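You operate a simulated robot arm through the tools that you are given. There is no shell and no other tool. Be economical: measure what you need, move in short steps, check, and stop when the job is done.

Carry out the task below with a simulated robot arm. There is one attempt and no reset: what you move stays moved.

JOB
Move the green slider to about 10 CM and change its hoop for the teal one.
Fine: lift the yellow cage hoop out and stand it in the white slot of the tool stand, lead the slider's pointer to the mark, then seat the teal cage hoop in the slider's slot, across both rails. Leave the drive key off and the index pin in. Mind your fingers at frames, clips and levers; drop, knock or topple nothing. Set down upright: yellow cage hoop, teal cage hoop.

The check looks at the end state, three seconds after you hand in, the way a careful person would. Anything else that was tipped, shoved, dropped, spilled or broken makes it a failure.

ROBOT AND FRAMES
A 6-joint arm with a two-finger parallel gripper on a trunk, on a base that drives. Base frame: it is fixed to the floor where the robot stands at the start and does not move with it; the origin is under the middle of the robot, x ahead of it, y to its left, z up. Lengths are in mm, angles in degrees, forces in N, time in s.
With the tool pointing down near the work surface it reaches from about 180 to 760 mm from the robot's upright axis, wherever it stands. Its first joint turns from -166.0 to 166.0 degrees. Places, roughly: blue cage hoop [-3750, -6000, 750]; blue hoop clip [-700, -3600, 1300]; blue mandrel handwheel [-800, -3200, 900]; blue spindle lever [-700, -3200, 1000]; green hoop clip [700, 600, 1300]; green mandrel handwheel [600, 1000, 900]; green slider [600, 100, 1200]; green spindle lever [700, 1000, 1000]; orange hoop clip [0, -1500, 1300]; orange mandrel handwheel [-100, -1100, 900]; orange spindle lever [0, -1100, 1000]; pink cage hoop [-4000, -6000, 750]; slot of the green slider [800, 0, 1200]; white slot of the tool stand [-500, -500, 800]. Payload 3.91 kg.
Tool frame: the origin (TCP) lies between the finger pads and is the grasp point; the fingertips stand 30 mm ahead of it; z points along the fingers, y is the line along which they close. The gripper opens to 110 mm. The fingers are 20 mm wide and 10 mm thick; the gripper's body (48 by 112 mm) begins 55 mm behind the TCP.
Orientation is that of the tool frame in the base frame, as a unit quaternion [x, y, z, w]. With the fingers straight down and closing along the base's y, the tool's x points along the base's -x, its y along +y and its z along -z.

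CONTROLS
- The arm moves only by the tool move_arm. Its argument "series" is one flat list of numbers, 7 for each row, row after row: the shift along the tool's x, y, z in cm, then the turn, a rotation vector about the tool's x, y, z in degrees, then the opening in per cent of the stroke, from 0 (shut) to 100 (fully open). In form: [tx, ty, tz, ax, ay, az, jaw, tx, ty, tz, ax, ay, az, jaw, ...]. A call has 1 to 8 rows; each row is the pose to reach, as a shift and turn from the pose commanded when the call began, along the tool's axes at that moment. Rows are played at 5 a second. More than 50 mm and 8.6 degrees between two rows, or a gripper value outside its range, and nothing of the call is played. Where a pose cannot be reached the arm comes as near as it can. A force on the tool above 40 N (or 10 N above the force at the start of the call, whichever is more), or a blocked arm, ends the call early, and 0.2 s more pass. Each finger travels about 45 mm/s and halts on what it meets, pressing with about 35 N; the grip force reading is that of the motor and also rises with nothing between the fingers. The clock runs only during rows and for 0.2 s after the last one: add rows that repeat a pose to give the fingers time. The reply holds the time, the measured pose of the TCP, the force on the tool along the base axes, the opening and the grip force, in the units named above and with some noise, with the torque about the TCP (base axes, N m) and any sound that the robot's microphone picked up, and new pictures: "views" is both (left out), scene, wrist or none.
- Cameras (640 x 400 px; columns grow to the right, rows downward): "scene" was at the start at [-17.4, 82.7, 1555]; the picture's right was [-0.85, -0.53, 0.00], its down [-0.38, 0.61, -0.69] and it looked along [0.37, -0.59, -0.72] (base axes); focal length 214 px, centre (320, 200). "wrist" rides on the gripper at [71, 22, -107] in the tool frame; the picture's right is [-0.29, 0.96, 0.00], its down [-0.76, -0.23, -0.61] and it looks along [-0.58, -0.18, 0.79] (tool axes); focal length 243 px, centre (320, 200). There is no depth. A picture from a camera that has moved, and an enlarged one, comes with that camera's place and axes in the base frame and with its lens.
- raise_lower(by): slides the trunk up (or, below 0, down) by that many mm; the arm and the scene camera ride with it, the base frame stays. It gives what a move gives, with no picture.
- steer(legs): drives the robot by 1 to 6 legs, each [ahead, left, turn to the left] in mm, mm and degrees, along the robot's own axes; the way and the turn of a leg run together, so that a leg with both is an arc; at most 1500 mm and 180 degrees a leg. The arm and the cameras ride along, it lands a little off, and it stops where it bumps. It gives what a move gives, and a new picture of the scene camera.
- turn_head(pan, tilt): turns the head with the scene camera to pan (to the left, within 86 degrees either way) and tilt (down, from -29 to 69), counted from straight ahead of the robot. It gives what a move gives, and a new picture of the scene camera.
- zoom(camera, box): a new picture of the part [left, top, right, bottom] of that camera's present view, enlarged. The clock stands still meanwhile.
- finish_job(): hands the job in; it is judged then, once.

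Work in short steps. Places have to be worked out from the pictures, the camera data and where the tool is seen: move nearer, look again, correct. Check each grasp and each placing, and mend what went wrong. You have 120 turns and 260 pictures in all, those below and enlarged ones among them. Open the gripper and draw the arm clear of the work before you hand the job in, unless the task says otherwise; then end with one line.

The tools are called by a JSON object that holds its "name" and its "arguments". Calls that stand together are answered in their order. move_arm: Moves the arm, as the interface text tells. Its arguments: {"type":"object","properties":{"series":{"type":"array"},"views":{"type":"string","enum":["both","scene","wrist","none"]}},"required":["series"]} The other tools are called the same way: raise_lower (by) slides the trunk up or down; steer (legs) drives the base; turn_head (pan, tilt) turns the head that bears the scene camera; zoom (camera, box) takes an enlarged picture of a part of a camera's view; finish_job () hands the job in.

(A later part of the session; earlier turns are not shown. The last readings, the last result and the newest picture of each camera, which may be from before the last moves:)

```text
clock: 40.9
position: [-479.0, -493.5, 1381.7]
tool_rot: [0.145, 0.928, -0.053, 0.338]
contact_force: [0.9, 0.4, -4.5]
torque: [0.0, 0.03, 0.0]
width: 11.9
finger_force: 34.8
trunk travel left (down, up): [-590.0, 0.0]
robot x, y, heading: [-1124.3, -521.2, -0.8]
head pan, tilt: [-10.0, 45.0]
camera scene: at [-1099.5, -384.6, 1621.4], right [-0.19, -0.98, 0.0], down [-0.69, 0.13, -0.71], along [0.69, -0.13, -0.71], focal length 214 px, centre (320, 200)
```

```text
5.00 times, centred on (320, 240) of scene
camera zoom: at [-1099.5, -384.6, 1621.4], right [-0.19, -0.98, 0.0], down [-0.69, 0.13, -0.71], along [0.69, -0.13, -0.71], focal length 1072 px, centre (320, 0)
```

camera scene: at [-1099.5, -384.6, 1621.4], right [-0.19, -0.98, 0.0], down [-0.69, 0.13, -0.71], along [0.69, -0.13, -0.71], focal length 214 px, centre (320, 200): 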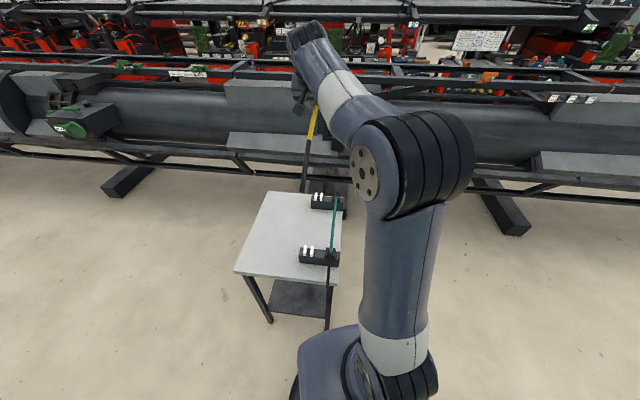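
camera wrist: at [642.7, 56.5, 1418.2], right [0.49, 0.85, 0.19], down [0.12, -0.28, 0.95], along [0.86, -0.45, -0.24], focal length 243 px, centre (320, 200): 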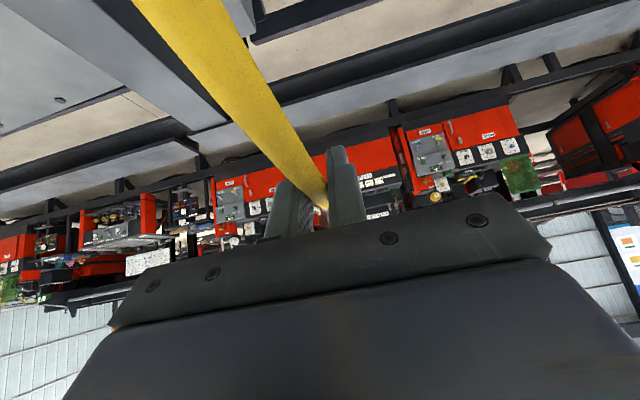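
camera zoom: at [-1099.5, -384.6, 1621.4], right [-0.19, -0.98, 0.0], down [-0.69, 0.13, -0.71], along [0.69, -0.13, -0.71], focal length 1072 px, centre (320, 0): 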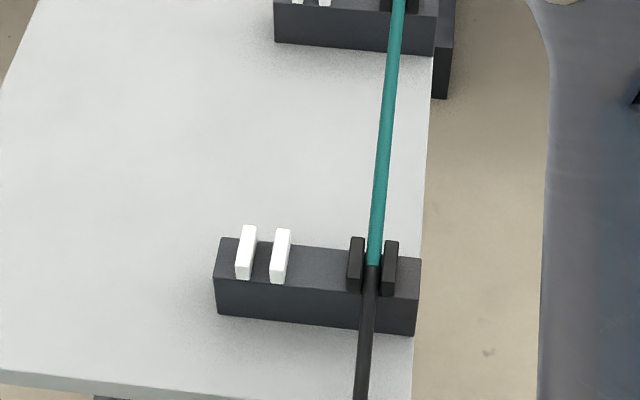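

The TCP needs about +18.5 mm across (tool y) and 4 mm along. I correct that and lower the trunk by 350, staying well above the posts.

{"name": "move_arm", "arguments": {"series": [-0.28, 1.85, 0.23, 0, 0, 0, 0, -0.28, 1.85, 0.23, 0, 0, 0, 0], "views": "none"}}

{"name": "raise_lower", "arguments": {"by": -350}}

{"name": "turn_head", "arguments": {"pan": -10, "tilt": 40}}

{"name": "zoom", "arguments": {"camera": "scene", "box": [224, 140, 416, 260]}}

```text
clock: 41.5
position: [-469.7, -475.5, 1382.0]
tool_rot: [0.144, 0.929, -0.051, 0.337]
contact_force: [0.1, 0.0, -4.9]
torque: [0.0, 0.0, 0.02]
width: 11.8
finger_force: 34.6
trunk travel left (down, up): [-590.0, 0.0]
robot x, y, heading: [-1123.2, -520.8, -0.6]
head pan, tilt: [-10.0, 45.0]
```

```text
clock: 44.9
position: [-469.5, -475.4, 1030.6]
tool_rot: [0.145, 0.929, -0.053, 0.336]
contact_force: [0.0, -0.4, -5.2]
torque: [-0.02, 0.01, -0.02]
width: 11.5
finger_force: 34.8
trunk travel left (down, up): [-240.0, 350.0]
robot x, y, heading: [-1122.7, -520.2, -0.8]
head pan, tilt: [-10.0, 45.0]
```

```text
clock: 45.5
position: [-470.7, -475.9, 1031.6]
tool_rot: [0.145, 0.929, -0.053, 0.337]
contact_force: [-0.4, 1.1, -4.7]
torque: [0.02, 0.04, 0.01]
width: 11.8
finger_force: 34.8
trunk travel left (down, up): [-240.0, 350.0]
robot x, y, heading: [-1118.4, -522.0, -0.7]
head pan, tilt: [-10.0, 40.0]
camera scene: at [-1096.0, -385.2, 1278.7], right [-0.19, -0.98, 0.0], down [-0.63, 0.12, -0.77], along [0.75, -0.14, -0.64], focal length 214 px, centre (320, 200)
```

scene: 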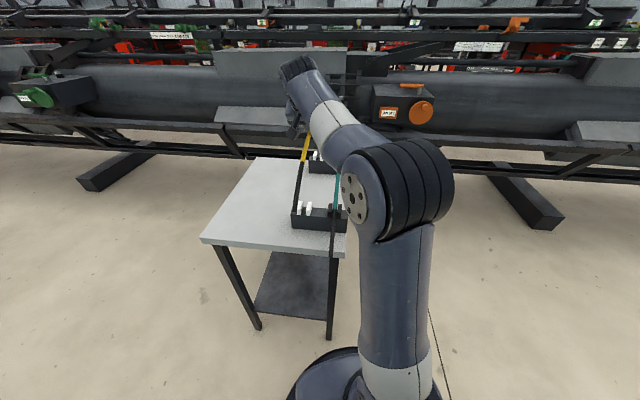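

```text
3.33 times, centred on (320, 200) of scene
camera zoom: at [-1096.0, -385.2, 1278.7], right [-0.19, -0.98, 0.0], down [-0.63, 0.12, -0.77], along [0.75, -0.14, -0.64], focal length 715 px, centre (320, 200)
```

zoom: 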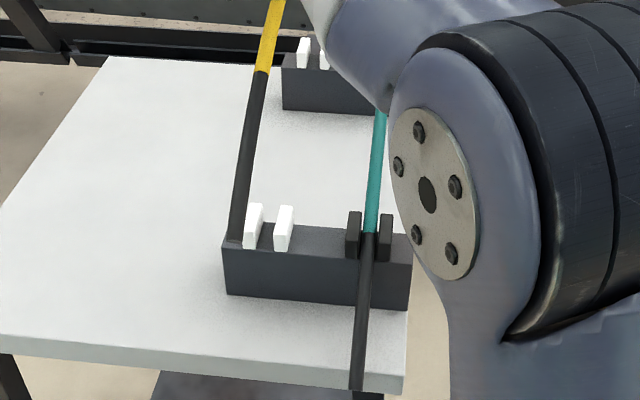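

The hoop is still 150+ mm above the slots. I lower 110 more and look again.

{"name": "raise_lower", "arguments": {"by": -110}}

{"name": "zoom", "arguments": {"camera": "scene", "box": [240, 80, 400, 180]}}

```text
clock: 47.0
position: [-470.6, -477.4, 922.3]
tool_rot: [0.145, 0.929, -0.053, 0.337]
contact_force: [-0.2, 0.0, -5.4]
torque: [-0.01, 0.05, -0.04]
width: 11.9
finger_force: 35.2
trunk travel left (down, up): [-130.0, 460.0]
robot x, y, heading: [-1122.3, -524.4, -0.6]
head pan, tilt: [-10.0, 40.0]
```

```text
4.00 times, centred on (320, 130) of scene
camera zoom: at [-1096.0, -385.2, 1168.7], right [-0.19, -0.98, 0.0], down [-0.63, 0.12, -0.77], along [0.75, -0.14, -0.64], focal length 858 px, centre (320, 480)
```

zoom: 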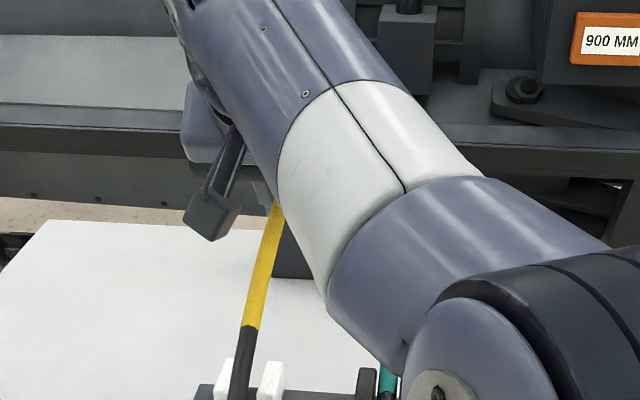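

I look closer at the near post and at the wrist view.

{"name": "zoom", "arguments": {"camera": "scene", "box": [272, 150, 352, 200]}}

{"name": "zoom", "arguments": {"camera": "wrist", "box": [0, 0, 640, 400]}}

```text
8.00 times, centred on (312, 175) of scene
camera zoom: at [-1096.0, -385.2, 1168.7], right [-0.19, -0.98, 0.0], down [-0.63, 0.12, -0.77], along [0.75, -0.14, -0.64], focal length 1716 px, centre (384, 400)
```

zoom: 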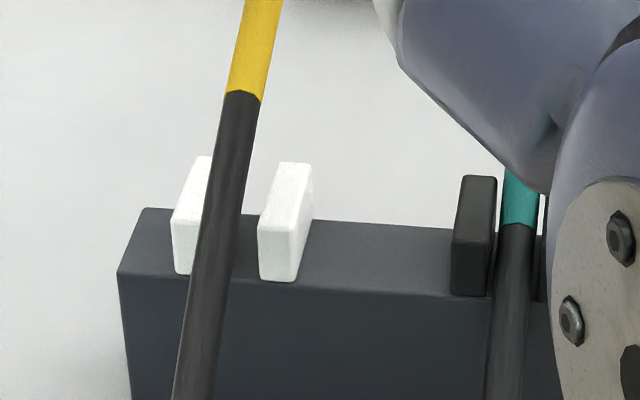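

```text
1.00 times, centred on (320, 200) of wrist
camera zoom: at [-580.7, -419.8, 958.2], right [0.5, 0.84, 0.19], down [0.11, -0.28, 0.95], along [0.86, -0.46, -0.24], focal length 243 px, centre (320, 200)
```

zoom: 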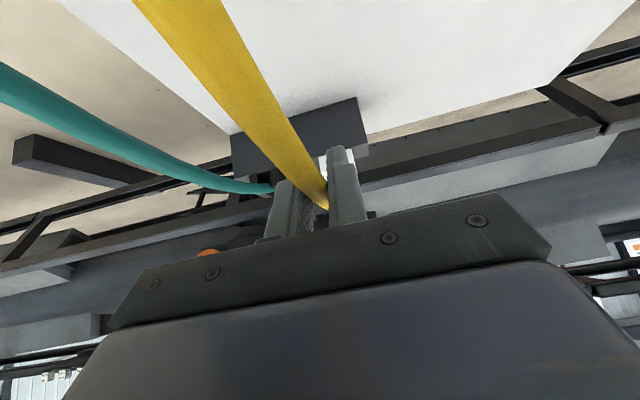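

At the near post the hoop would land about 4.5 mm too far right (-c). I zoom the wrist view at the far post to check the yaw.

{"name": "zoom", "arguments": {"camera": "wrist", "box": [220, 90, 380, 190]}}

{"name": "zoom", "arguments": {"camera": "scene", "box": [264, 120, 344, 170]}}

```text
4.00 times, centred on (300, 140) of wrist
camera zoom: at [-580.7, -419.8, 958.2], right [0.5, 0.84, 0.19], down [0.11, -0.28, 0.95], along [0.86, -0.46, -0.24], focal length 970 px, centre (400, 440)
```

zoom: 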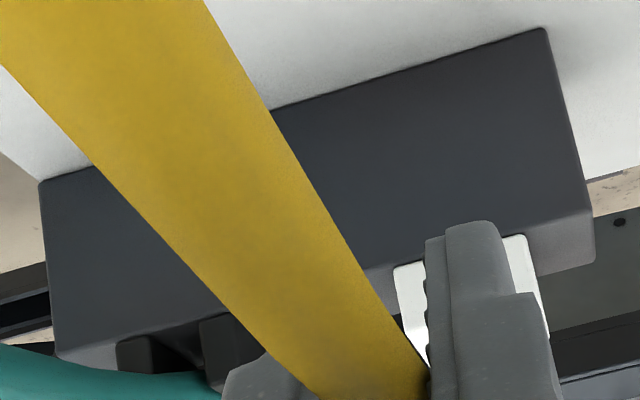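

```text
8.00 times, centred on (304, 145) of scene
camera zoom: at [-1096.0, -385.2, 1168.7], right [-0.19, -0.98, 0.0], down [-0.63, 0.12, -0.77], along [0.75, -0.14, -0.64], focal length 1716 px, centre (448, 640)
```

zoom: 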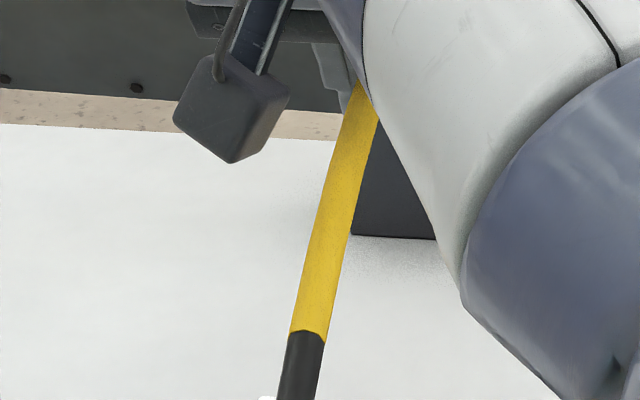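

The near end needs about +4.5 mm and the far end about -1 mm. I apply a +2.3 mm shift with a small yaw, lower another 40 mm and look again.

{"name": "move_arm", "arguments": {"series": [0, 0.23, 0, 0.45, 0, 0.54, 0, 0, 0.23, 0, 0.45, 0, 0.54, 0], "views": "none"}}

{"name": "raise_lower", "arguments": {"by": -40}}

{"name": "zoom", "arguments": {"camera": "scene", "box": [272, 120, 352, 170]}}

{"name": "zoom", "arguments": {"camera": "wrist", "box": [220, 90, 380, 190]}}

```text
clock: 47.6
position: [-469.2, -474.0, 921.9]
tool_rot: [0.15, 0.928, -0.055, 0.337]
contact_force: [0.0, 0.9, -5.7]
torque: [0.02, 0.03, -0.03]
width: 11.9
finger_force: 34.9
trunk travel left (down, up): [-130.0, 460.0]
robot x, y, heading: [-1121.1, -522.6, -0.7]
head pan, tilt: [-10.0, 40.0]
```

```text
clock: 48.4
position: [-469.4, -474.2, 882.5]
tool_rot: [0.151, 0.927, -0.055, 0.339]
contact_force: [0.5, -1.1, -2.3]
torque: [-0.22, -0.62, 0.16]
width: 11.7
finger_force: 34.6
trunk travel left (down, up): [-90.0, 500.0]
robot x, y, heading: [-1121.5, -520.0, -0.6]
head pan, tilt: [-10.0, 40.0]
```

```text
8.00 times, centred on (312, 145) of scene
camera zoom: at [-1096.3, -385.3, 1128.7], right [-0.19, -0.98, 0.0], down [-0.63, 0.12, -0.77], along [0.75, -0.14, -0.64], focal length 1716 px, centre (384, 640)
```

zoom: 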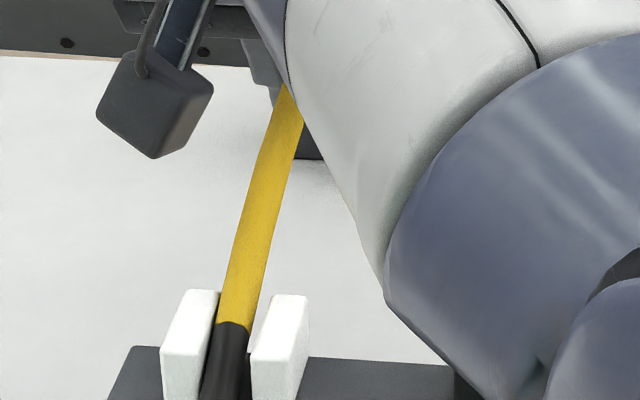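

```text
4.00 times, centred on (300, 140) of wrist
camera zoom: at [-579.3, -416.5, 919.4], right [0.51, 0.84, 0.19], down [0.11, -0.28, 0.95], along [0.85, -0.47, -0.23], focal length 970 px, centre (400, 440)
```

zoom: 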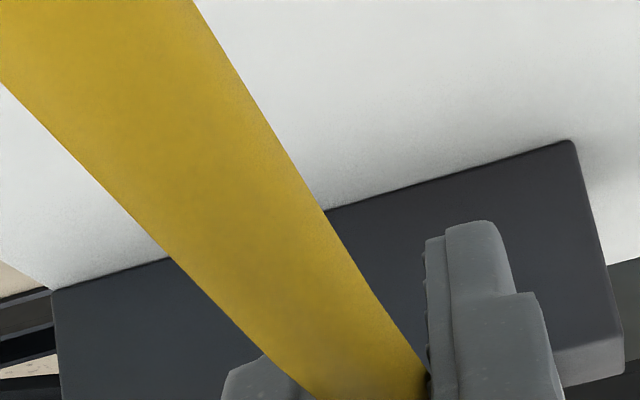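

Near end has entered its slot, but there is vertical contact at the far end, and the near end is being pushed back against the yaw I added. I lift 15 mm, undo the yaw, and try again.

{"name": "raise_lower", "arguments": {"by": 15}}

{"name": "move_arm", "arguments": {"series": [0, -0.05, 0, -0.45, 0, -0.54, 0, 0, -0.05, 0, -0.45, 0, -0.54, 0], "views": "none"}}

{"name": "zoom", "arguments": {"camera": "scene", "box": [272, 120, 352, 170]}}

{"name": "zoom", "arguments": {"camera": "wrist", "box": [220, 90, 380, 190]}}

```text
clock: 49.0
position: [-470.5, -474.6, 896.2]
tool_rot: [0.15, 0.928, -0.055, 0.337]
contact_force: [0.6, -2.2, -5.9]
torque: [-0.01, 0.13, 0.24]
width: 11.7
finger_force: 35.1
trunk travel left (down, up): [-105.0, 485.0]
robot x, y, heading: [-1128.1, -522.5, -0.5]
head pan, tilt: [-10.0, 40.0]
```

```text
clock: 49.6
position: [-468.5, -475.7, 897.1]
tool_rot: [0.145, 0.929, -0.053, 0.337]
contact_force: [-0.9, -0.5, -5.6]
torque: [-0.03, 0.01, 0.0]
width: 11.7
finger_force: 35.0
trunk travel left (down, up): [-105.0, 485.0]
robot x, y, heading: [-1122.0, -521.2, -0.6]
head pan, tilt: [-10.0, 40.0]
```

```text
8.00 times, centred on (312, 145) of scene
camera zoom: at [-1096.0, -385.2, 1143.7], right [-0.19, -0.98, 0.0], down [-0.63, 0.12, -0.77], along [0.75, -0.14, -0.64], focal length 1716 px, centre (384, 640)
```

zoom: 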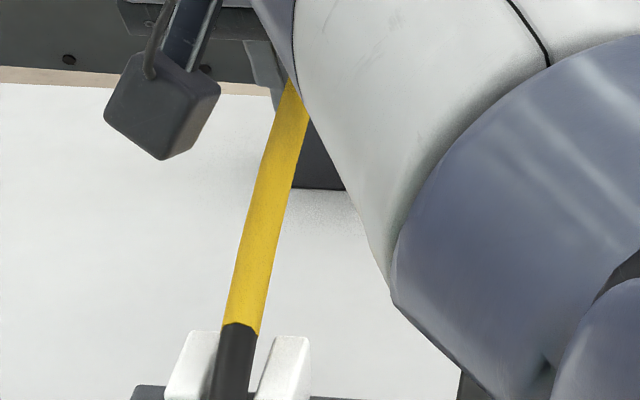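

```text
4.00 times, centred on (300, 140) of wrist
camera zoom: at [-579.8, -418.3, 933.9], right [0.5, 0.84, 0.19], down [0.11, -0.28, 0.95], along [0.86, -0.46, -0.24], focal length 970 px, centre (400, 440)
```

zoom: 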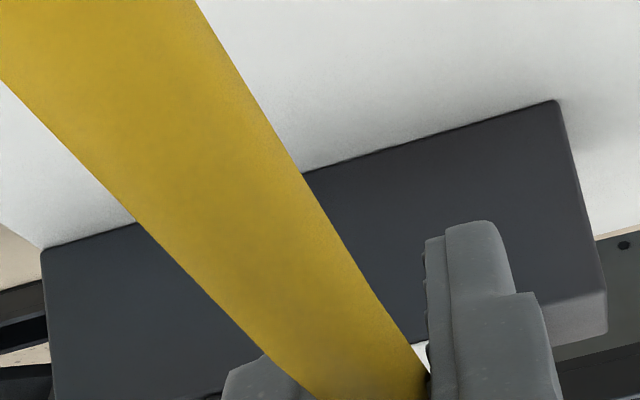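

The hoop yawed slightly in the grip (near end towards -c). The near end needs about +1.5 mm now, so I put the yaw back without the shift and lower in small steps, watching force and torque.

{"name": "move_arm", "arguments": {"series": [0, 0, 0, 0.45, 0, 0.54, 0, 0, 0, 0, 0.45, 0, 0.54, 0], "views": "none"}}

{"name": "raise_lower", "arguments": {"by": -8}}

{"name": "raise_lower", "arguments": {"by": -5}}

{"name": "zoom", "arguments": {"camera": "scene", "box": [272, 120, 352, 170]}}

```text
clock: 50.2
position: [-470.1, -474.8, 895.5]
tool_rot: [0.151, 0.928, -0.055, 0.337]
contact_force: [0.0, -0.2, -4.7]
torque: [0.03, 0.05, -0.01]
width: 12.1
finger_force: 35.1
trunk travel left (down, up): [-105.0, 485.0]
robot x, y, heading: [-1123.4, -519.2, -0.6]
head pan, tilt: [-10.0, 40.0]
```

```text
clock: 50.8
position: [-470.4, -475.9, 888.4]
tool_rot: [0.151, 0.928, -0.055, 0.337]
contact_force: [-0.5, -0.2, -5.5]
torque: [0.0, 0.02, 0.0]
width: 12.1
finger_force: 35.4
trunk travel left (down, up): [-97.0, 493.0]
robot x, y, heading: [-1124.7, -519.9, -0.8]
head pan, tilt: [-10.0, 40.0]
```

```text
clock: 51.3
position: [-469.2, -475.0, 883.8]
tool_rot: [0.151, 0.928, -0.055, 0.337]
contact_force: [0.2, 0.9, -4.6]
torque: [-0.02, -0.01, 0.0]
width: 11.8
finger_force: 35.0
trunk travel left (down, up): [-92.0, 498.0]
robot x, y, heading: [-1122.1, -518.8, -0.6]
head pan, tilt: [-10.0, 40.0]
```

```text
8.00 times, centred on (312, 145) of scene
camera zoom: at [-1096.0, -385.2, 1130.7], right [-0.19, -0.98, 0.0], down [-0.63, 0.12, -0.77], along [0.75, -0.14, -0.64], focal length 1716 px, centre (384, 640)
```

zoom: 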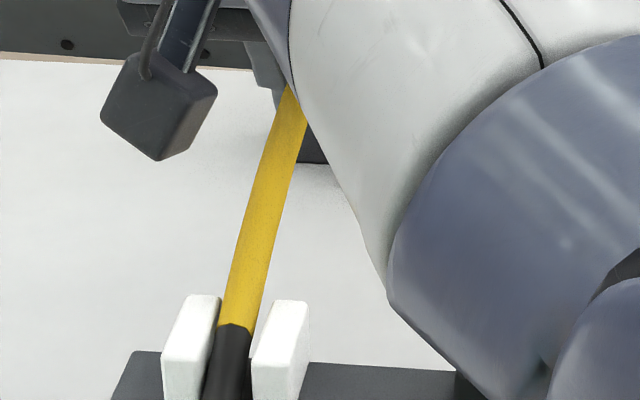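

There is no contact yet and the near end is between its bars. I keep lowering in 4 mm steps.

{"name": "raise_lower", "arguments": {"by": -4}}

{"name": "raise_lower", "arguments": {"by": -4}}

```text
clock: 51.9
position: [-469.7, -476.3, 882.7]
tool_rot: [0.151, 0.926, -0.054, 0.341]
contact_force: [3.8, 0.2, 11.1]
torque: [0.07, 0.08, 0.01]
width: 11.8
finger_force: 35.1
trunk travel left (down, up): [-88.0, 502.0]
robot x, y, heading: [-1120.6, -524.1, -1.0]
head pan, tilt: [-10.0, 40.0]
```

```text
clock: 52.4
position: [-470.8, -475.0, 877.5]
tool_rot: [0.149, 0.927, -0.054, 0.34]
contact_force: [2.3, 0.3, 21.7]
torque: [-0.04, -0.12, 0.19]
width: 12.2
finger_force: 34.7
trunk travel left (down, up): [-84.0, 506.0]
robot x, y, heading: [-1121.3, -523.2, -0.6]
head pan, tilt: [-10.0, 40.0]
```

The force is now about 22 N with balanced torque, so both ends appear bottomed. I check the pictures.

{"name": "raise_lower", "arguments": {"by": 3}}

{"name": "zoom", "arguments": {"camera": "scene", "box": [272, 120, 352, 170]}}

{"name": "zoom", "arguments": {"camera": "wrist", "box": [220, 90, 380, 190]}}

```text
clock: 52.9
position: [-470.3, -476.0, 878.4]
tool_rot: [0.15, 0.928, -0.055, 0.336]
contact_force: [-1.7, -0.3, 11.3]
torque: [-0.04, -0.06, 0.07]
width: 11.8
finger_force: 35.1
trunk travel left (down, up): [-87.0, 503.0]
robot x, y, heading: [-1123.3, -519.4, -0.6]
head pan, tilt: [-10.0, 40.0]
```

```text
8.00 times, centred on (312, 145) of scene
camera zoom: at [-1097.3, -385.3, 1125.6], right [-0.19, -0.98, 0.0], down [-0.63, 0.12, -0.77], along [0.75, -0.14, -0.64], focal length 1716 px, centre (384, 640)
```

zoom: 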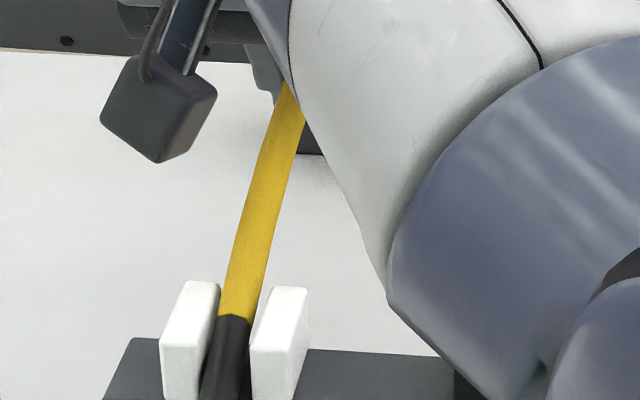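

```text
4.00 times, centred on (300, 140) of wrist
camera zoom: at [-580.3, -417.5, 915.3], right [0.51, 0.84, 0.18], down [0.11, -0.28, 0.95], along [0.85, -0.47, -0.24], focal length 970 px, centre (400, 440)
```

zoom: 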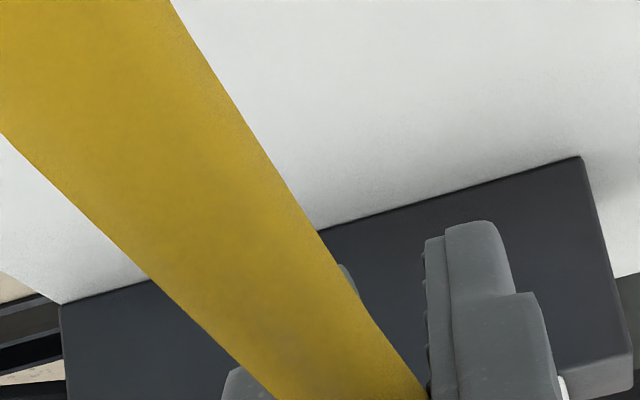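

I compare the seating depth of yellow with the seated teal hoop on the near post.

{"name": "turn_head", "arguments": {"pan": 5, "tilt": 50}}

{"name": "zoom", "arguments": {"camera": "scene", "box": [340, 80, 468, 160]}}

```text
clock: 53.7
position: [-469.9, -475.9, 877.9]
tool_rot: [0.151, 0.928, -0.055, 0.336]
contact_force: [-4.4, 0.4, 3.1]
torque: [0.25, 0.84, 0.06]
width: 11.8
finger_force: 35.2
trunk travel left (down, up): [-87.0, 503.0]
robot x, y, heading: [-1123.9, -518.6, -0.8]
head pan, tilt: [5.0, 50.0]
camera scene: at [-1103.7, -363.7, 1111.5], right [0.07, -1.0, 0.0], down [-0.76, -0.06, -0.64], along [0.64, 0.05, -0.77], focal length 214 px, centre (320, 200)
```

scene: 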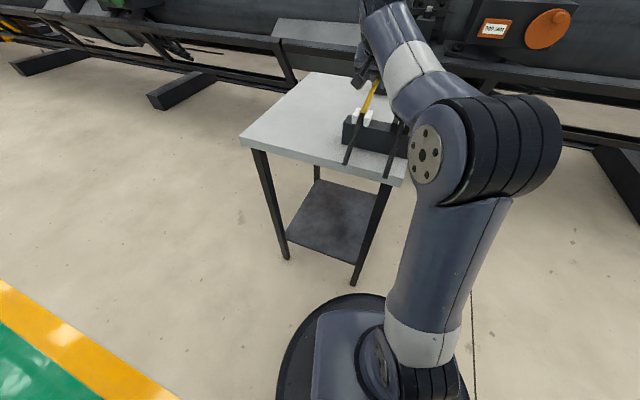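

```text
5.00 times, centred on (404, 120) of scene
camera zoom: at [-1103.7, -363.7, 1111.5], right [0.07, -1.0, 0.0], down [-0.76, -0.06, -0.64], along [0.64, 0.05, -0.77], focal length 1072 px, centre (-100, 600)
```

zoom: 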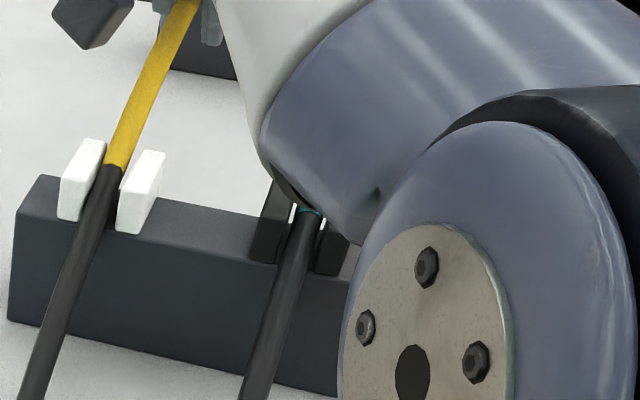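

Yellow's joint sits at the same height above the post edge as the seated teal one, and the hoop only slid up evenly in the grip, so both ends are seated. I open the gripper gently.

{"name": "move_arm", "arguments": {"series": [0, 0, 0, 0, 0, 0, 15, 0, 0, 0, 0, 0, 0, 25, 0, 0, 0, 0, 0, 0, 40, 0, 0, 0, 0, 0, 0, 60, 0, 0, 0, 0, 0, 0, 60], "views": "wrist"}}

```text
clock: 54.9
position: [-470.6, -476.0, 879.0]
tool_rot: [0.151, 0.928, -0.055, 0.337]
contact_force: [-0.1, 0.2, 0.0]
torque: [0.02, 0.01, 0.0]
width: 66.1
finger_force: 0.1
trunk travel left (down, up): [-87.0, 503.0]
robot x, y, heading: [-1120.4, -522.0, -1.0]
head pan, tilt: [5.0, 50.0]
camera wrist: at [-579.5, -417.5, 915.8], right [0.51, 0.84, 0.19], down [0.11, -0.28, 0.95], along [0.85, -0.47, -0.23], focal length 243 px, centre (320, 200)
```

wrist: 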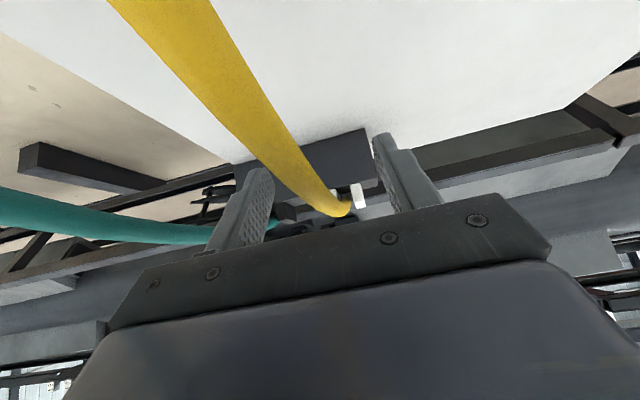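

The yellow hoop stays put. I raise the gripper straight up 130 mm and check the far post.

{"name": "raise_lower", "arguments": {"by": 130}}

{"name": "zoom", "arguments": {"camera": "wrist", "box": [120, 0, 440, 200]}}

{"name": "turn_head", "arguments": {"pan": -10, "tilt": 45}}

```text
clock: 56.5
position: [-470.9, -475.0, 1009.3]
tool_rot: [0.15, 0.928, -0.055, 0.338]
contact_force: [0.4, -0.8, 0.6]
torque: [-0.04, 0.01, 0.0]
width: 65.9
finger_force: 0.2
trunk travel left (down, up): [-217.0, 373.0]
robot x, y, heading: [-1119.6, -521.3, -0.7]
head pan, tilt: [5.0, 50.0]
```

```text
2.00 times, centred on (280, 100) of wrist
camera zoom: at [-579.5, -417.5, 1045.7], right [0.51, 0.84, 0.19], down [0.11, -0.28, 0.95], along [0.85, -0.47, -0.23], focal length 485 px, centre (400, 400)
```

zoom: 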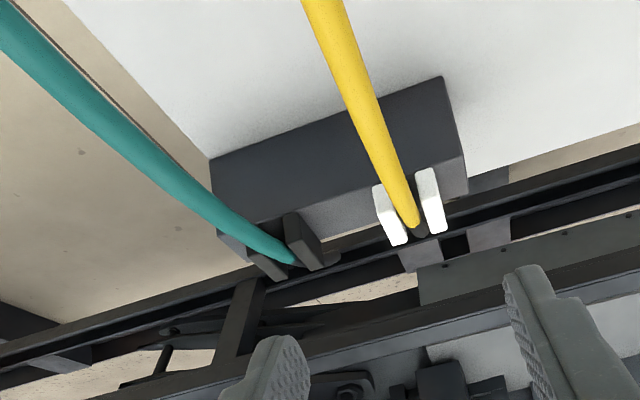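

```text
clock: 57.2
position: [-470.6, -475.1, 1009.2]
tool_rot: [0.15, 0.928, -0.055, 0.337]
contact_force: [-0.3, 1.3, 0.2]
torque: [0.02, -0.02, 0.0]
width: 65.7
finger_force: 0.0
trunk travel left (down, up): [-217.0, 373.0]
robot x, y, heading: [-1120.8, -521.5, -0.5]
head pan, tilt: [-10.0, 45.0]
camera scene: at [-1100.0, -384.5, 1248.4], right [-0.19, -0.98, 0.0], down [-0.7, 0.13, -0.71], along [0.69, -0.13, -0.71], focal length 214 px, centre (320, 200)
```

scene: 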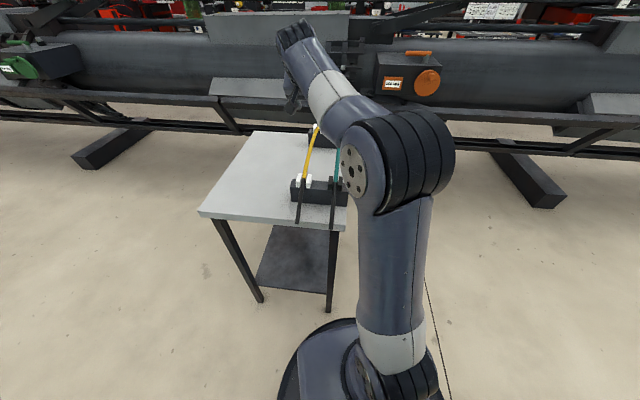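

Both ends of the yellow hoop are seated in the white slots. I raise the trunk fully and drive back to the slider by the same way.

{"name": "raise_lower", "arguments": {"by": 373}}

{"name": "steer", "arguments": {"legs": [[298, 980, 0.7], [641, -190, 0]]}}

```text
clock: 60.8
position: [-469.7, -475.2, 1381.4]
tool_rot: [0.151, 0.927, -0.055, 0.338]
contact_force: [-0.4, 0.0, 1.0]
torque: [-0.01, -0.03, -0.02]
width: 66.1
finger_force: 0.0
trunk travel left (down, up): [-590.0, 0.0]
robot x, y, heading: [-1122.2, -521.6, -0.9]
head pan, tilt: [-10.0, 45.0]
```

```text
clock: 69.4
position: [473.4, 339.3, 1381.6]
tool_rot: [0.138, 0.93, -0.05, 0.338]
contact_force: [0.0, 0.2, 0.7]
torque: [-0.02, 0.0, -0.01]
width: 66.0
finger_force: 0.0
trunk travel left (down, up): [-590.0, 0.0]
robot x, y, heading: [-180.5, 274.0, 0.9]
head pan, tilt: [-10.0, 45.0]
camera scene: at [-158.6, 413.3, 1621.4], right [-0.16, -0.99, 0.0], down [-0.7, 0.11, -0.71], along [0.7, -0.11, -0.71], focal length 214 px, centre (320, 200)
```

scene: 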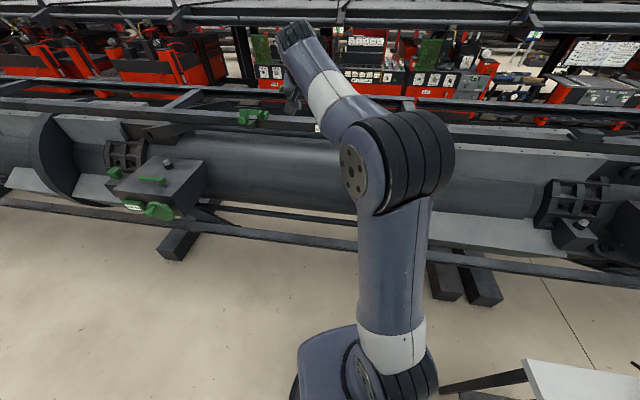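

Driving back to the same place in front of the slider, where it is visible left of the arm.

{"name": "steer", "arguments": {"legs": [[286, -314, -0.9]]}}

{"name": "turn_head", "arguments": {"pan": 0, "tilt": 35}}

{"name": "zoom", "arguments": {"camera": "scene", "box": [256, 190, 384, 270]}}

```text
clock: 72.1
position: [764.1, 11.6, 1382.0]
tool_rot: [0.145, 0.928, -0.053, 0.339]
contact_force: [0.0, 0.4, -0.6]
torque: [-0.02, -0.02, 0.0]
width: 66.1
finger_force: 0.0
trunk travel left (down, up): [-590.0, 0.0]
robot x, y, heading: [113.1, -43.6, -0.0]
head pan, tilt: [-10.0, 45.0]
camera scene: at [133.2, 95.0, 1621.5], right [-0.17, -0.98, 0.0], down [-0.7, 0.12, -0.71], along [0.7, -0.12, -0.71], focal length 214 px, centre (320, 200)
```

scene: 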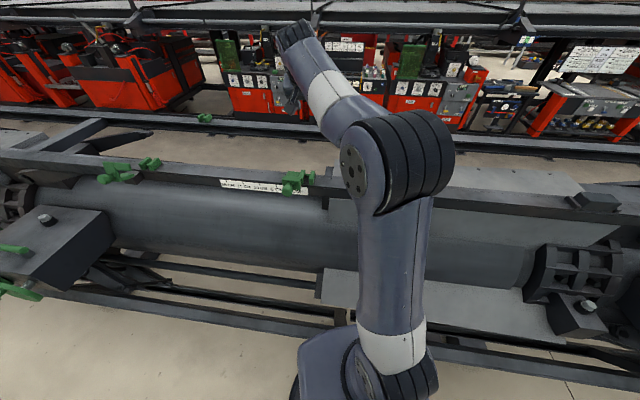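

```text
clock: 72.8
position: [764.1, 11.9, 1382.6]
tool_rot: [0.145, 0.928, -0.053, 0.338]
contact_force: [-0.3, 0.6, 0.3]
torque: [0.01, -0.01, -0.03]
width: 65.6
finger_force: 0.1
trunk travel left (down, up): [-590.0, 0.0]
robot x, y, heading: [117.8, -40.3, 0.1]
head pan, tilt: [0.0, 35.0]
camera scene: at [140.8, 109.4, 1636.2], right [0.0, -1.0, 0.0], down [-0.57, 0.0, -0.82], along [0.82, 0.0, -0.57], focal length 214 px, centre (320, 200)
```

scene: 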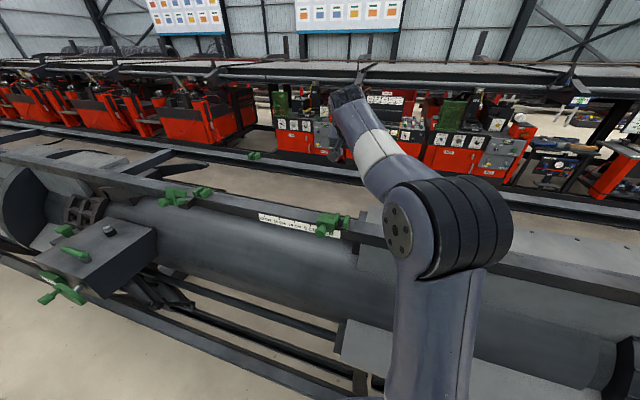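

```text
5.00 times, centred on (320, 230) of scene
camera zoom: at [140.8, 109.4, 1636.2], right [0.0, -1.0, 0.0], down [-0.57, 0.0, -0.82], along [0.82, 0.0, -0.57], focal length 1072 px, centre (320, 50)
```

zoom: 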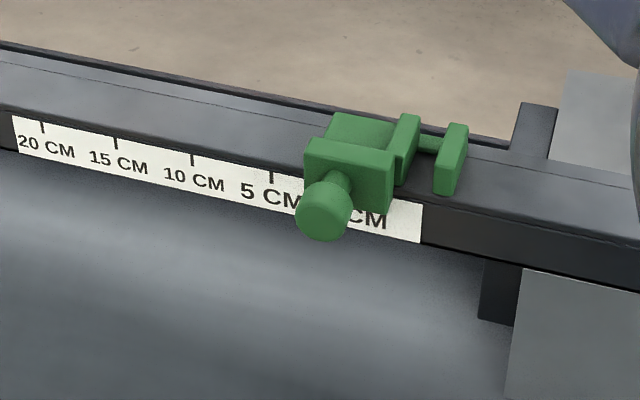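

I enlarge the slider to find the pointer.

{"name": "zoom", "arguments": {"camera": "scene", "box": [296, 200, 360, 240]}}

{"name": "turn_head", "arguments": {"pan": -30, "tilt": 40}}

```text
10.00 times, centred on (328, 220) of scene
camera zoom: at [140.8, 109.4, 1636.2], right [0.0, -1.0, 0.0], down [-0.57, 0.0, -0.82], along [0.82, 0.0, -0.57], focal length 2145 px, centre (240, 0)
```

zoom: 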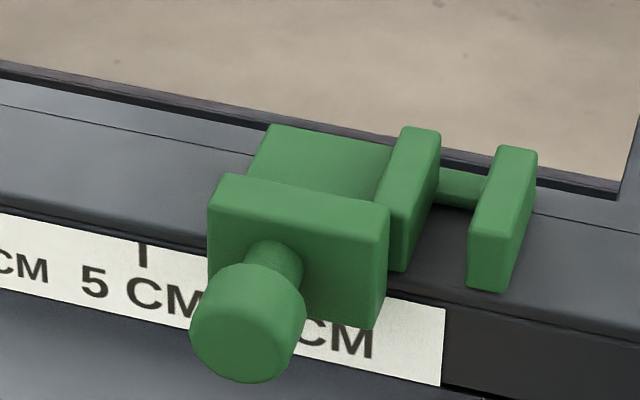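

```text
clock: 73.7
position: [763.4, 12.7, 1380.8]
tool_rot: [0.144, 0.928, -0.053, 0.338]
contact_force: [0.8, -0.8, -0.1]
torque: [-0.05, 0.02, -0.01]
width: 65.9
finger_force: 0.1
trunk travel left (down, up): [-590.0, 0.0]
robot x, y, heading: [113.8, -40.6, -0.0]
head pan, tilt: [-30.0, 40.0]
camera scene: at [126.4, 67.0, 1628.7], right [-0.5, -0.87, 0.0], down [-0.56, 0.32, -0.77], along [0.66, -0.38, -0.64], focal length 214 px, centre (320, 200)
```

scene: 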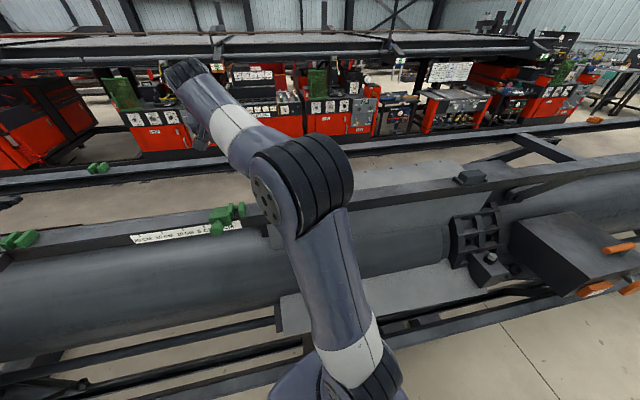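

The slot is at about (597,50), the slider reads about 0 CM, and the scale is true to size. I will push the slot's right bar leftward with closed fingers, so I first move to a place right of and above it.

{"name": "move_arm", "arguments": {"series": [3.5, -1.4, -1.6, 0, 0, 0, 30, 7, -2.8, -3.2, 0, 0, 0, 0, 10.5, -4.2, -4.8, 0, 0, 0, 0, 14, -5.6, -6.4, 0, 0, 0, 0, 17.65, -7, -8.1, 0, 0, 0, 0, 17.65, -7, -8.1, 0, 0, 0, 0]}}

{"name": "turn_head", "arguments": {"pan": 0, "tilt": 35}}

{"name": "zoom", "arguments": {"camera": "scene", "box": [256, 170, 416, 270]}}

```text
clock: 75.1
position: [559.6, 0.3, 1330.8]
tool_rot: [0.144, 0.929, -0.053, 0.338]
contact_force: [-0.2, -0.8, 0.7]
torque: [0.0, 0.0, -0.03]
width: 0.1
finger_force: 35.2
trunk travel left (down, up): [-590.0, 0.0]
robot x, y, heading: [113.6, -40.9, 0.0]
head pan, tilt: [-30.0, 40.0]
camera scene: at [126.2, 66.9, 1628.7], right [-0.5, -0.87, 0.0], down [-0.56, 0.32, -0.77], along [0.66, -0.38, -0.64], focal length 214 px, centre (320, 200)
camera wrist: at [450.2, 57.9, 1367.4], right [0.5, 0.84, 0.19], down [0.11, -0.28, 0.95], along [0.86, -0.46, -0.23], focal length 243 px, centre (320, 200)
```

scene: 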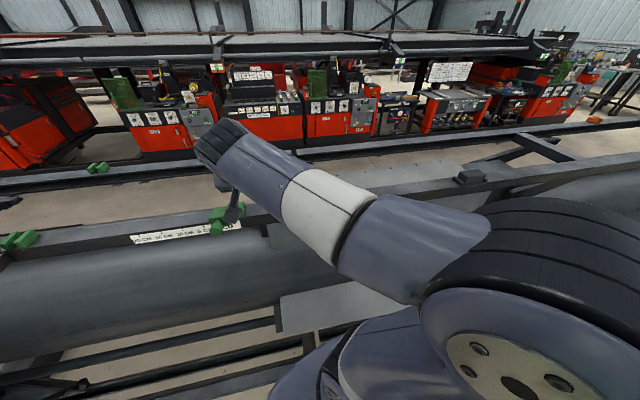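
wrist: 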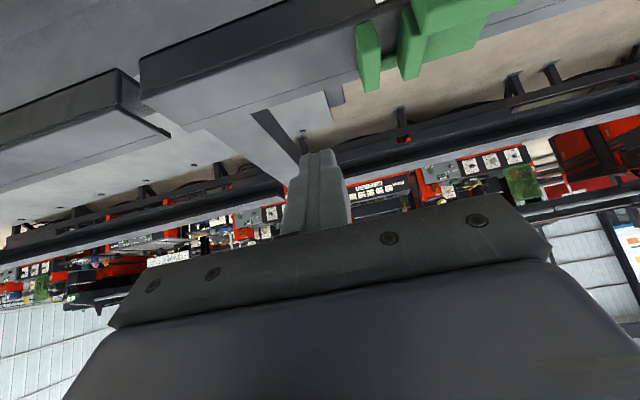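

```text
clock: 76.1
position: [560.7, 1.3, 1331.2]
tool_rot: [0.144, 0.929, -0.052, 0.338]
contact_force: [0.2, 0.4, 0.3]
torque: [-0.01, -0.01, -0.01]
width: 0.0
finger_force: 35.2
trunk travel left (down, up): [-590.0, 0.0]
robot x, y, heading: [108.7, -40.2, -0.1]
head pan, tilt: [0.0, 35.0]
camera scene: at [140.8, 109.3, 1636.3], right [0.0, -1.0, 0.0], down [-0.57, 0.0, -0.82], along [0.82, 0.0, -0.57], focal length 214 px, centre (320, 200)
```

scene: 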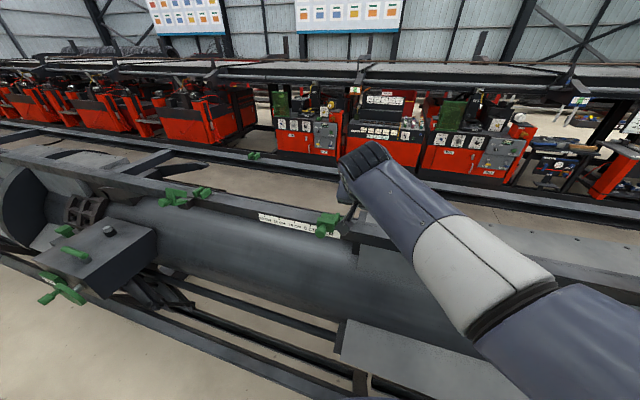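

```text
4.00 times, centred on (336, 220) of scene
camera zoom: at [140.8, 109.3, 1636.3], right [0.0, -1.0, 0.0], down [-0.57, 0.0, -0.82], along [0.82, 0.0, -0.57], focal length 858 px, centre (256, 120)
```

zoom: 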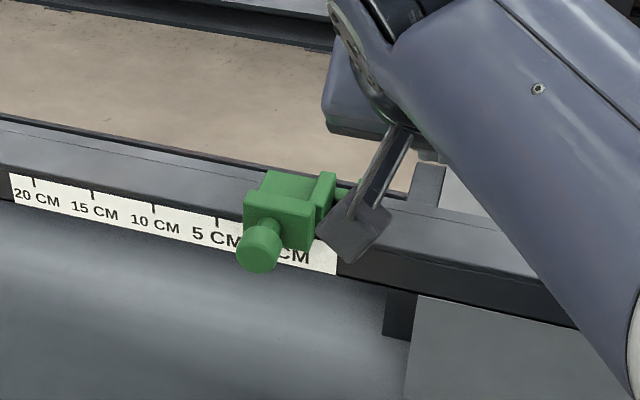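

The finger is clear to the right of the bar. I lower it to bar height.

{"name": "move_arm", "arguments": {"series": [1.3, 0, 1.5, 0, 0, 0, 0, 2.5, 0, 3, 0, 0, 0, 0, 3.6, 0, 4.3, 0, 0, 0, 0, 3.6, 0, 4.3, 0, 0, 0, 0], "views": "wrist"}}

{"name": "zoom", "arguments": {"camera": "scene", "box": [256, 170, 416, 270]}}

```text
clock: 77.1
position: [563.3, 1.8, 1273.0]
tool_rot: [0.146, 0.928, -0.054, 0.338]
contact_force: [-0.2, 0.5, -0.7]
torque: [0.01, -0.01, 0.01]
width: 0.0
finger_force: 35.3
trunk travel left (down, up): [-590.0, 0.0]
robot x, y, heading: [112.2, -42.4, -0.2]
head pan, tilt: [0.0, 35.0]
camera wrist: at [452.8, 58.0, 1310.1], right [0.5, 0.84, 0.19], down [0.11, -0.28, 0.95], along [0.86, -0.46, -0.23], focal length 243 px, centre (320, 200)
```

wrist: 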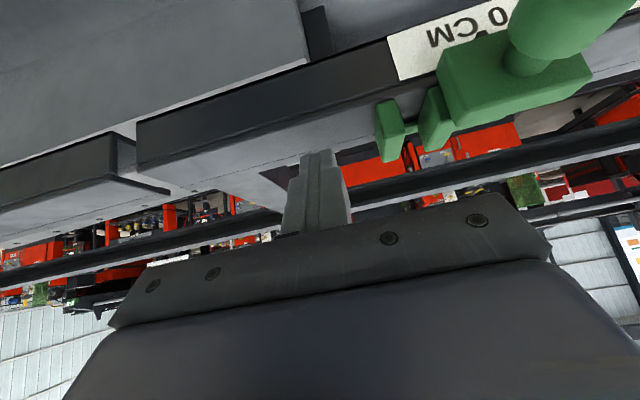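

```text
4.00 times, centred on (336, 220) of scene
camera zoom: at [140.8, 109.4, 1636.3], right [0.0, -1.0, 0.0], down [-0.57, 0.0, -0.82], along [0.82, 0.0, -0.57], focal length 858 px, centre (256, 120)
```

zoom: 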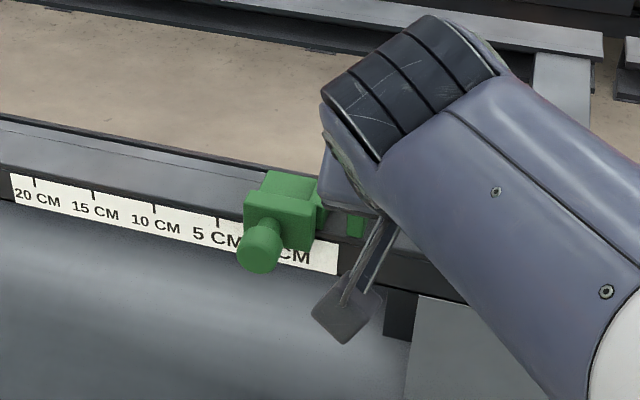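

Finger is at bar height, about 25 mm right of it. I push left by 6 cm and check.

{"name": "move_arm", "arguments": {"series": [0, 1, 0, 0, 0, 0, 0, 0, 2, 0, 0, 0, 0, 0, 0, 3, 0, 0, 0, 0, 0, 0, 4, 0, 0, 0, 0, 0, 0, 5, 0, 0, 0, 0, 0, 0, 6, 0, 0, 0, 0, 0, 0, 6, 0, 0, 0, 0, 0], "views": "wrist"}}

{"name": "zoom", "arguments": {"camera": "scene", "box": [256, 170, 416, 270]}}

```text
clock: 78.7
position: [581.3, 59.4, 1275.9]
tool_rot: [0.145, 0.928, -0.053, 0.338]
contact_force: [-1.6, -4.1, -3.3]
torque: [-0.08, 0.1, -0.07]
width: 0.2
finger_force: 35.4
trunk travel left (down, up): [-590.0, 0.0]
robot x, y, heading: [110.8, -36.9, -0.1]
head pan, tilt: [0.0, 35.0]
camera wrist: at [471.4, 115.6, 1312.6], right [0.5, 0.84, 0.19], down [0.11, -0.28, 0.95], along [0.86, -0.46, -0.23], focal length 243 px, centre (320, 200)
```

wrist: 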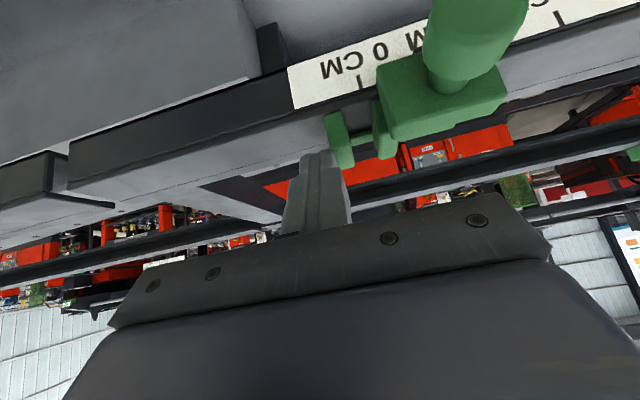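

```text
4.00 times, centred on (336, 220) of scene
camera zoom: at [140.7, 108.8, 1636.3], right [0.0, -1.0, 0.0], down [-0.57, 0.0, -0.82], along [0.82, 0.0, -0.57], focal length 858 px, centre (256, 120)
```

zoom: 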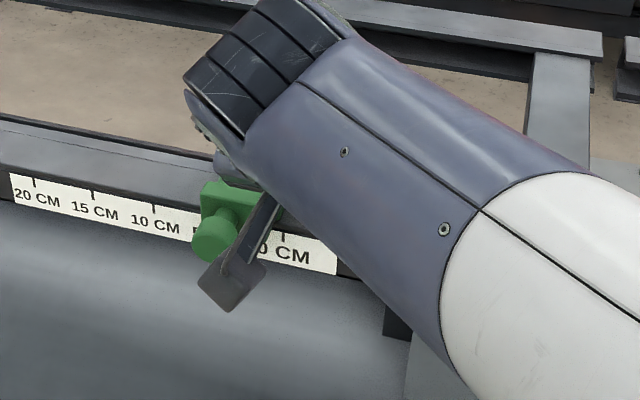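

The slider glides with about 4 N. I push on 5.5 cm and then read the scale.

{"name": "move_arm", "arguments": {"series": [0, 1, 0, 0, 0, 0, 0, 0, 2, 0, 0, 0, 0, 0, 0, 3, 0, 0, 0, 0, 0, 0, 4, 0, 0, 0, 0, 0, 0, 5, 0, 0, 0, 0, 0, 0, 5.5, 0, 0, 0, 0, 0, 0, 5.5, 0, 0, 0, 0, 0], "views": "wrist"}}

{"name": "zoom", "arguments": {"camera": "scene", "box": [216, 180, 376, 280]}}

```text
clock: 80.3
position: [599.2, 111.6, 1274.5]
tool_rot: [0.144, 0.929, -0.052, 0.337]
contact_force: [2.8, -5.9, -1.4]
torque: [-0.12, -0.02, -0.15]
width: 0.1
finger_force: 35.0
trunk travel left (down, up): [-590.0, 0.0]
robot x, y, heading: [113.5, -41.9, 0.1]
head pan, tilt: [0.0, 35.0]
camera wrist: at [488.2, 168.2, 1312.8], right [0.5, 0.84, 0.19], down [0.11, -0.28, 0.95], along [0.86, -0.46, -0.24], focal length 243 px, centre (320, 200)
```

wrist: 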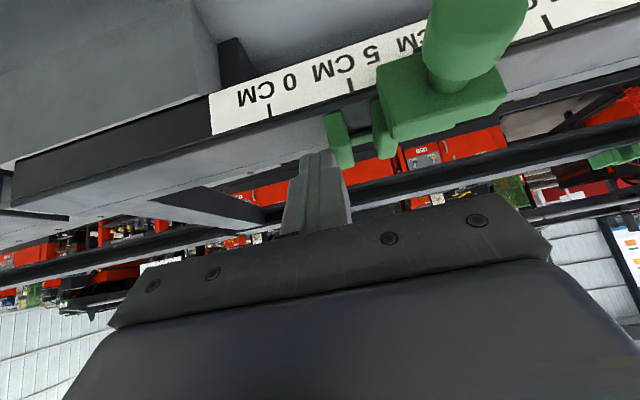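

```text
4.00 times, centred on (296, 230) of scene
camera zoom: at [141.3, 108.4, 1636.3], right [0.0, -1.0, 0.0], down [-0.57, 0.0, -0.82], along [0.82, 0.0, -0.57], focal length 858 px, centre (416, 80)
```

zoom: 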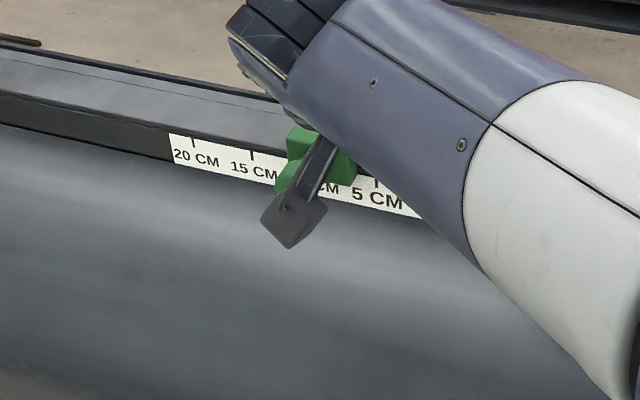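

The slider looks near the 10 mark. I back the finger off to the right to read it clearly.

{"name": "move_arm", "arguments": {"series": [0, -2, 0, 0, 0, 0, 0, 0, -4, 0, 0, 0, 0, 0, 0, -7, 0, 0, 0, 0, 0, 0, -10, 0, 0, 0, 0, 0, 0, -10, 0, 0, 0, 0, 0], "views": "wrist"}}

{"name": "zoom", "arguments": {"camera": "scene", "box": [248, 190, 328, 240]}}

```text
clock: 81.5
position: [566.2, 15.9, 1273.2]
tool_rot: [0.145, 0.929, -0.052, 0.338]
contact_force: [0.6, 0.1, -0.8]
torque: [0.03, 0.01, 0.0]
width: 0.0
finger_force: 35.0
trunk travel left (down, up): [-590.0, 0.0]
robot x, y, heading: [115.5, -40.5, -0.1]
head pan, tilt: [0.0, 35.0]
camera wrist: at [456.3, 72.8, 1309.8], right [0.5, 0.84, 0.19], down [0.11, -0.28, 0.95], along [0.86, -0.46, -0.23], focal length 243 px, centre (320, 200)
```

wrist: 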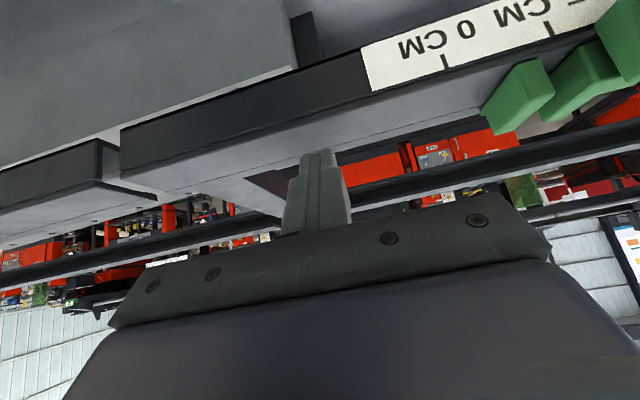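

```text
8.00 times, centred on (288, 215) of scene
camera zoom: at [140.7, 109.3, 1636.3], right [0.0, -1.0, 0.0], down [-0.57, 0.0, -0.82], along [0.82, 0.0, -0.57], focal length 1716 px, centre (576, 80)
```

zoom: 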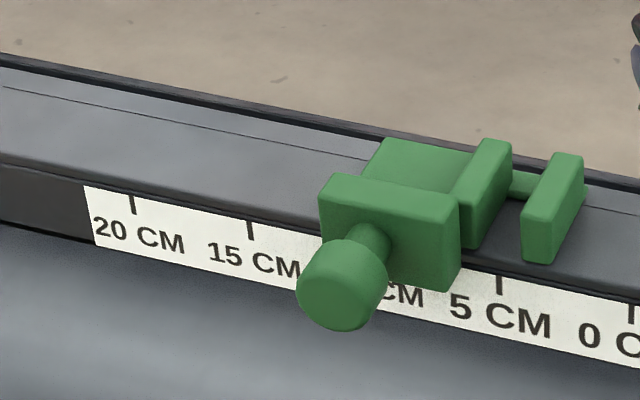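

The slider now stands near 8 cm if its pointer is at the plate's middle, but I must see the pointer itself. I draw back and left to look at the slider's front with the wrist camera.

{"name": "move_arm", "arguments": {"series": [2.9, 0, -3.8, 0, 0, 0, 0, 5.8, 0, -7.6, 0, 0, 0, 0, 8.8, 0, -11.3, 0, 0, 0, 0, 8.8, 4.5, -11.3, 0, 0, 0, 0, 8.8, 9, -11.3, 0, 0, 0, 0, 8.8, 13, -11.3, 0, 0, 0, 0, 8.8, 13, -11.3, 0, 0, 0, 0], "views": "wrist"}}

```text
clock: 83.1
position: [473.9, 184.4, 1304.4]
tool_rot: [0.144, 0.928, -0.053, 0.339]
contact_force: [1.1, -0.5, 0.0]
torque: [-0.01, 0.0, 0.0]
width: 0.0
finger_force: 34.6
trunk travel left (down, up): [-590.0, 0.0]
robot x, y, heading: [115.0, -39.1, 0.1]
head pan, tilt: [0.0, 35.0]
camera wrist: at [364.4, 240.4, 1341.5], right [0.5, 0.84, 0.19], down [0.11, -0.28, 0.95], along [0.86, -0.46, -0.23], focal length 243 px, centre (320, 200)
```

wrist: 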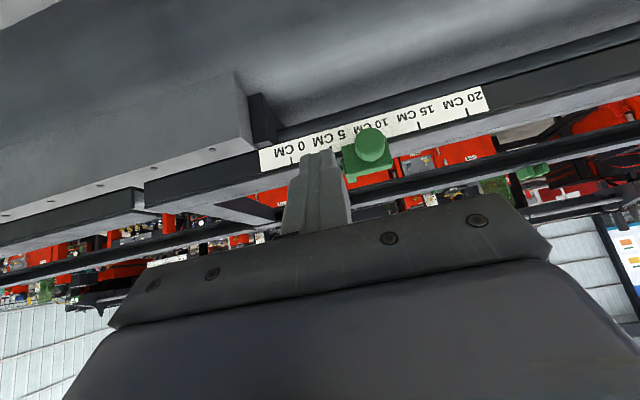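

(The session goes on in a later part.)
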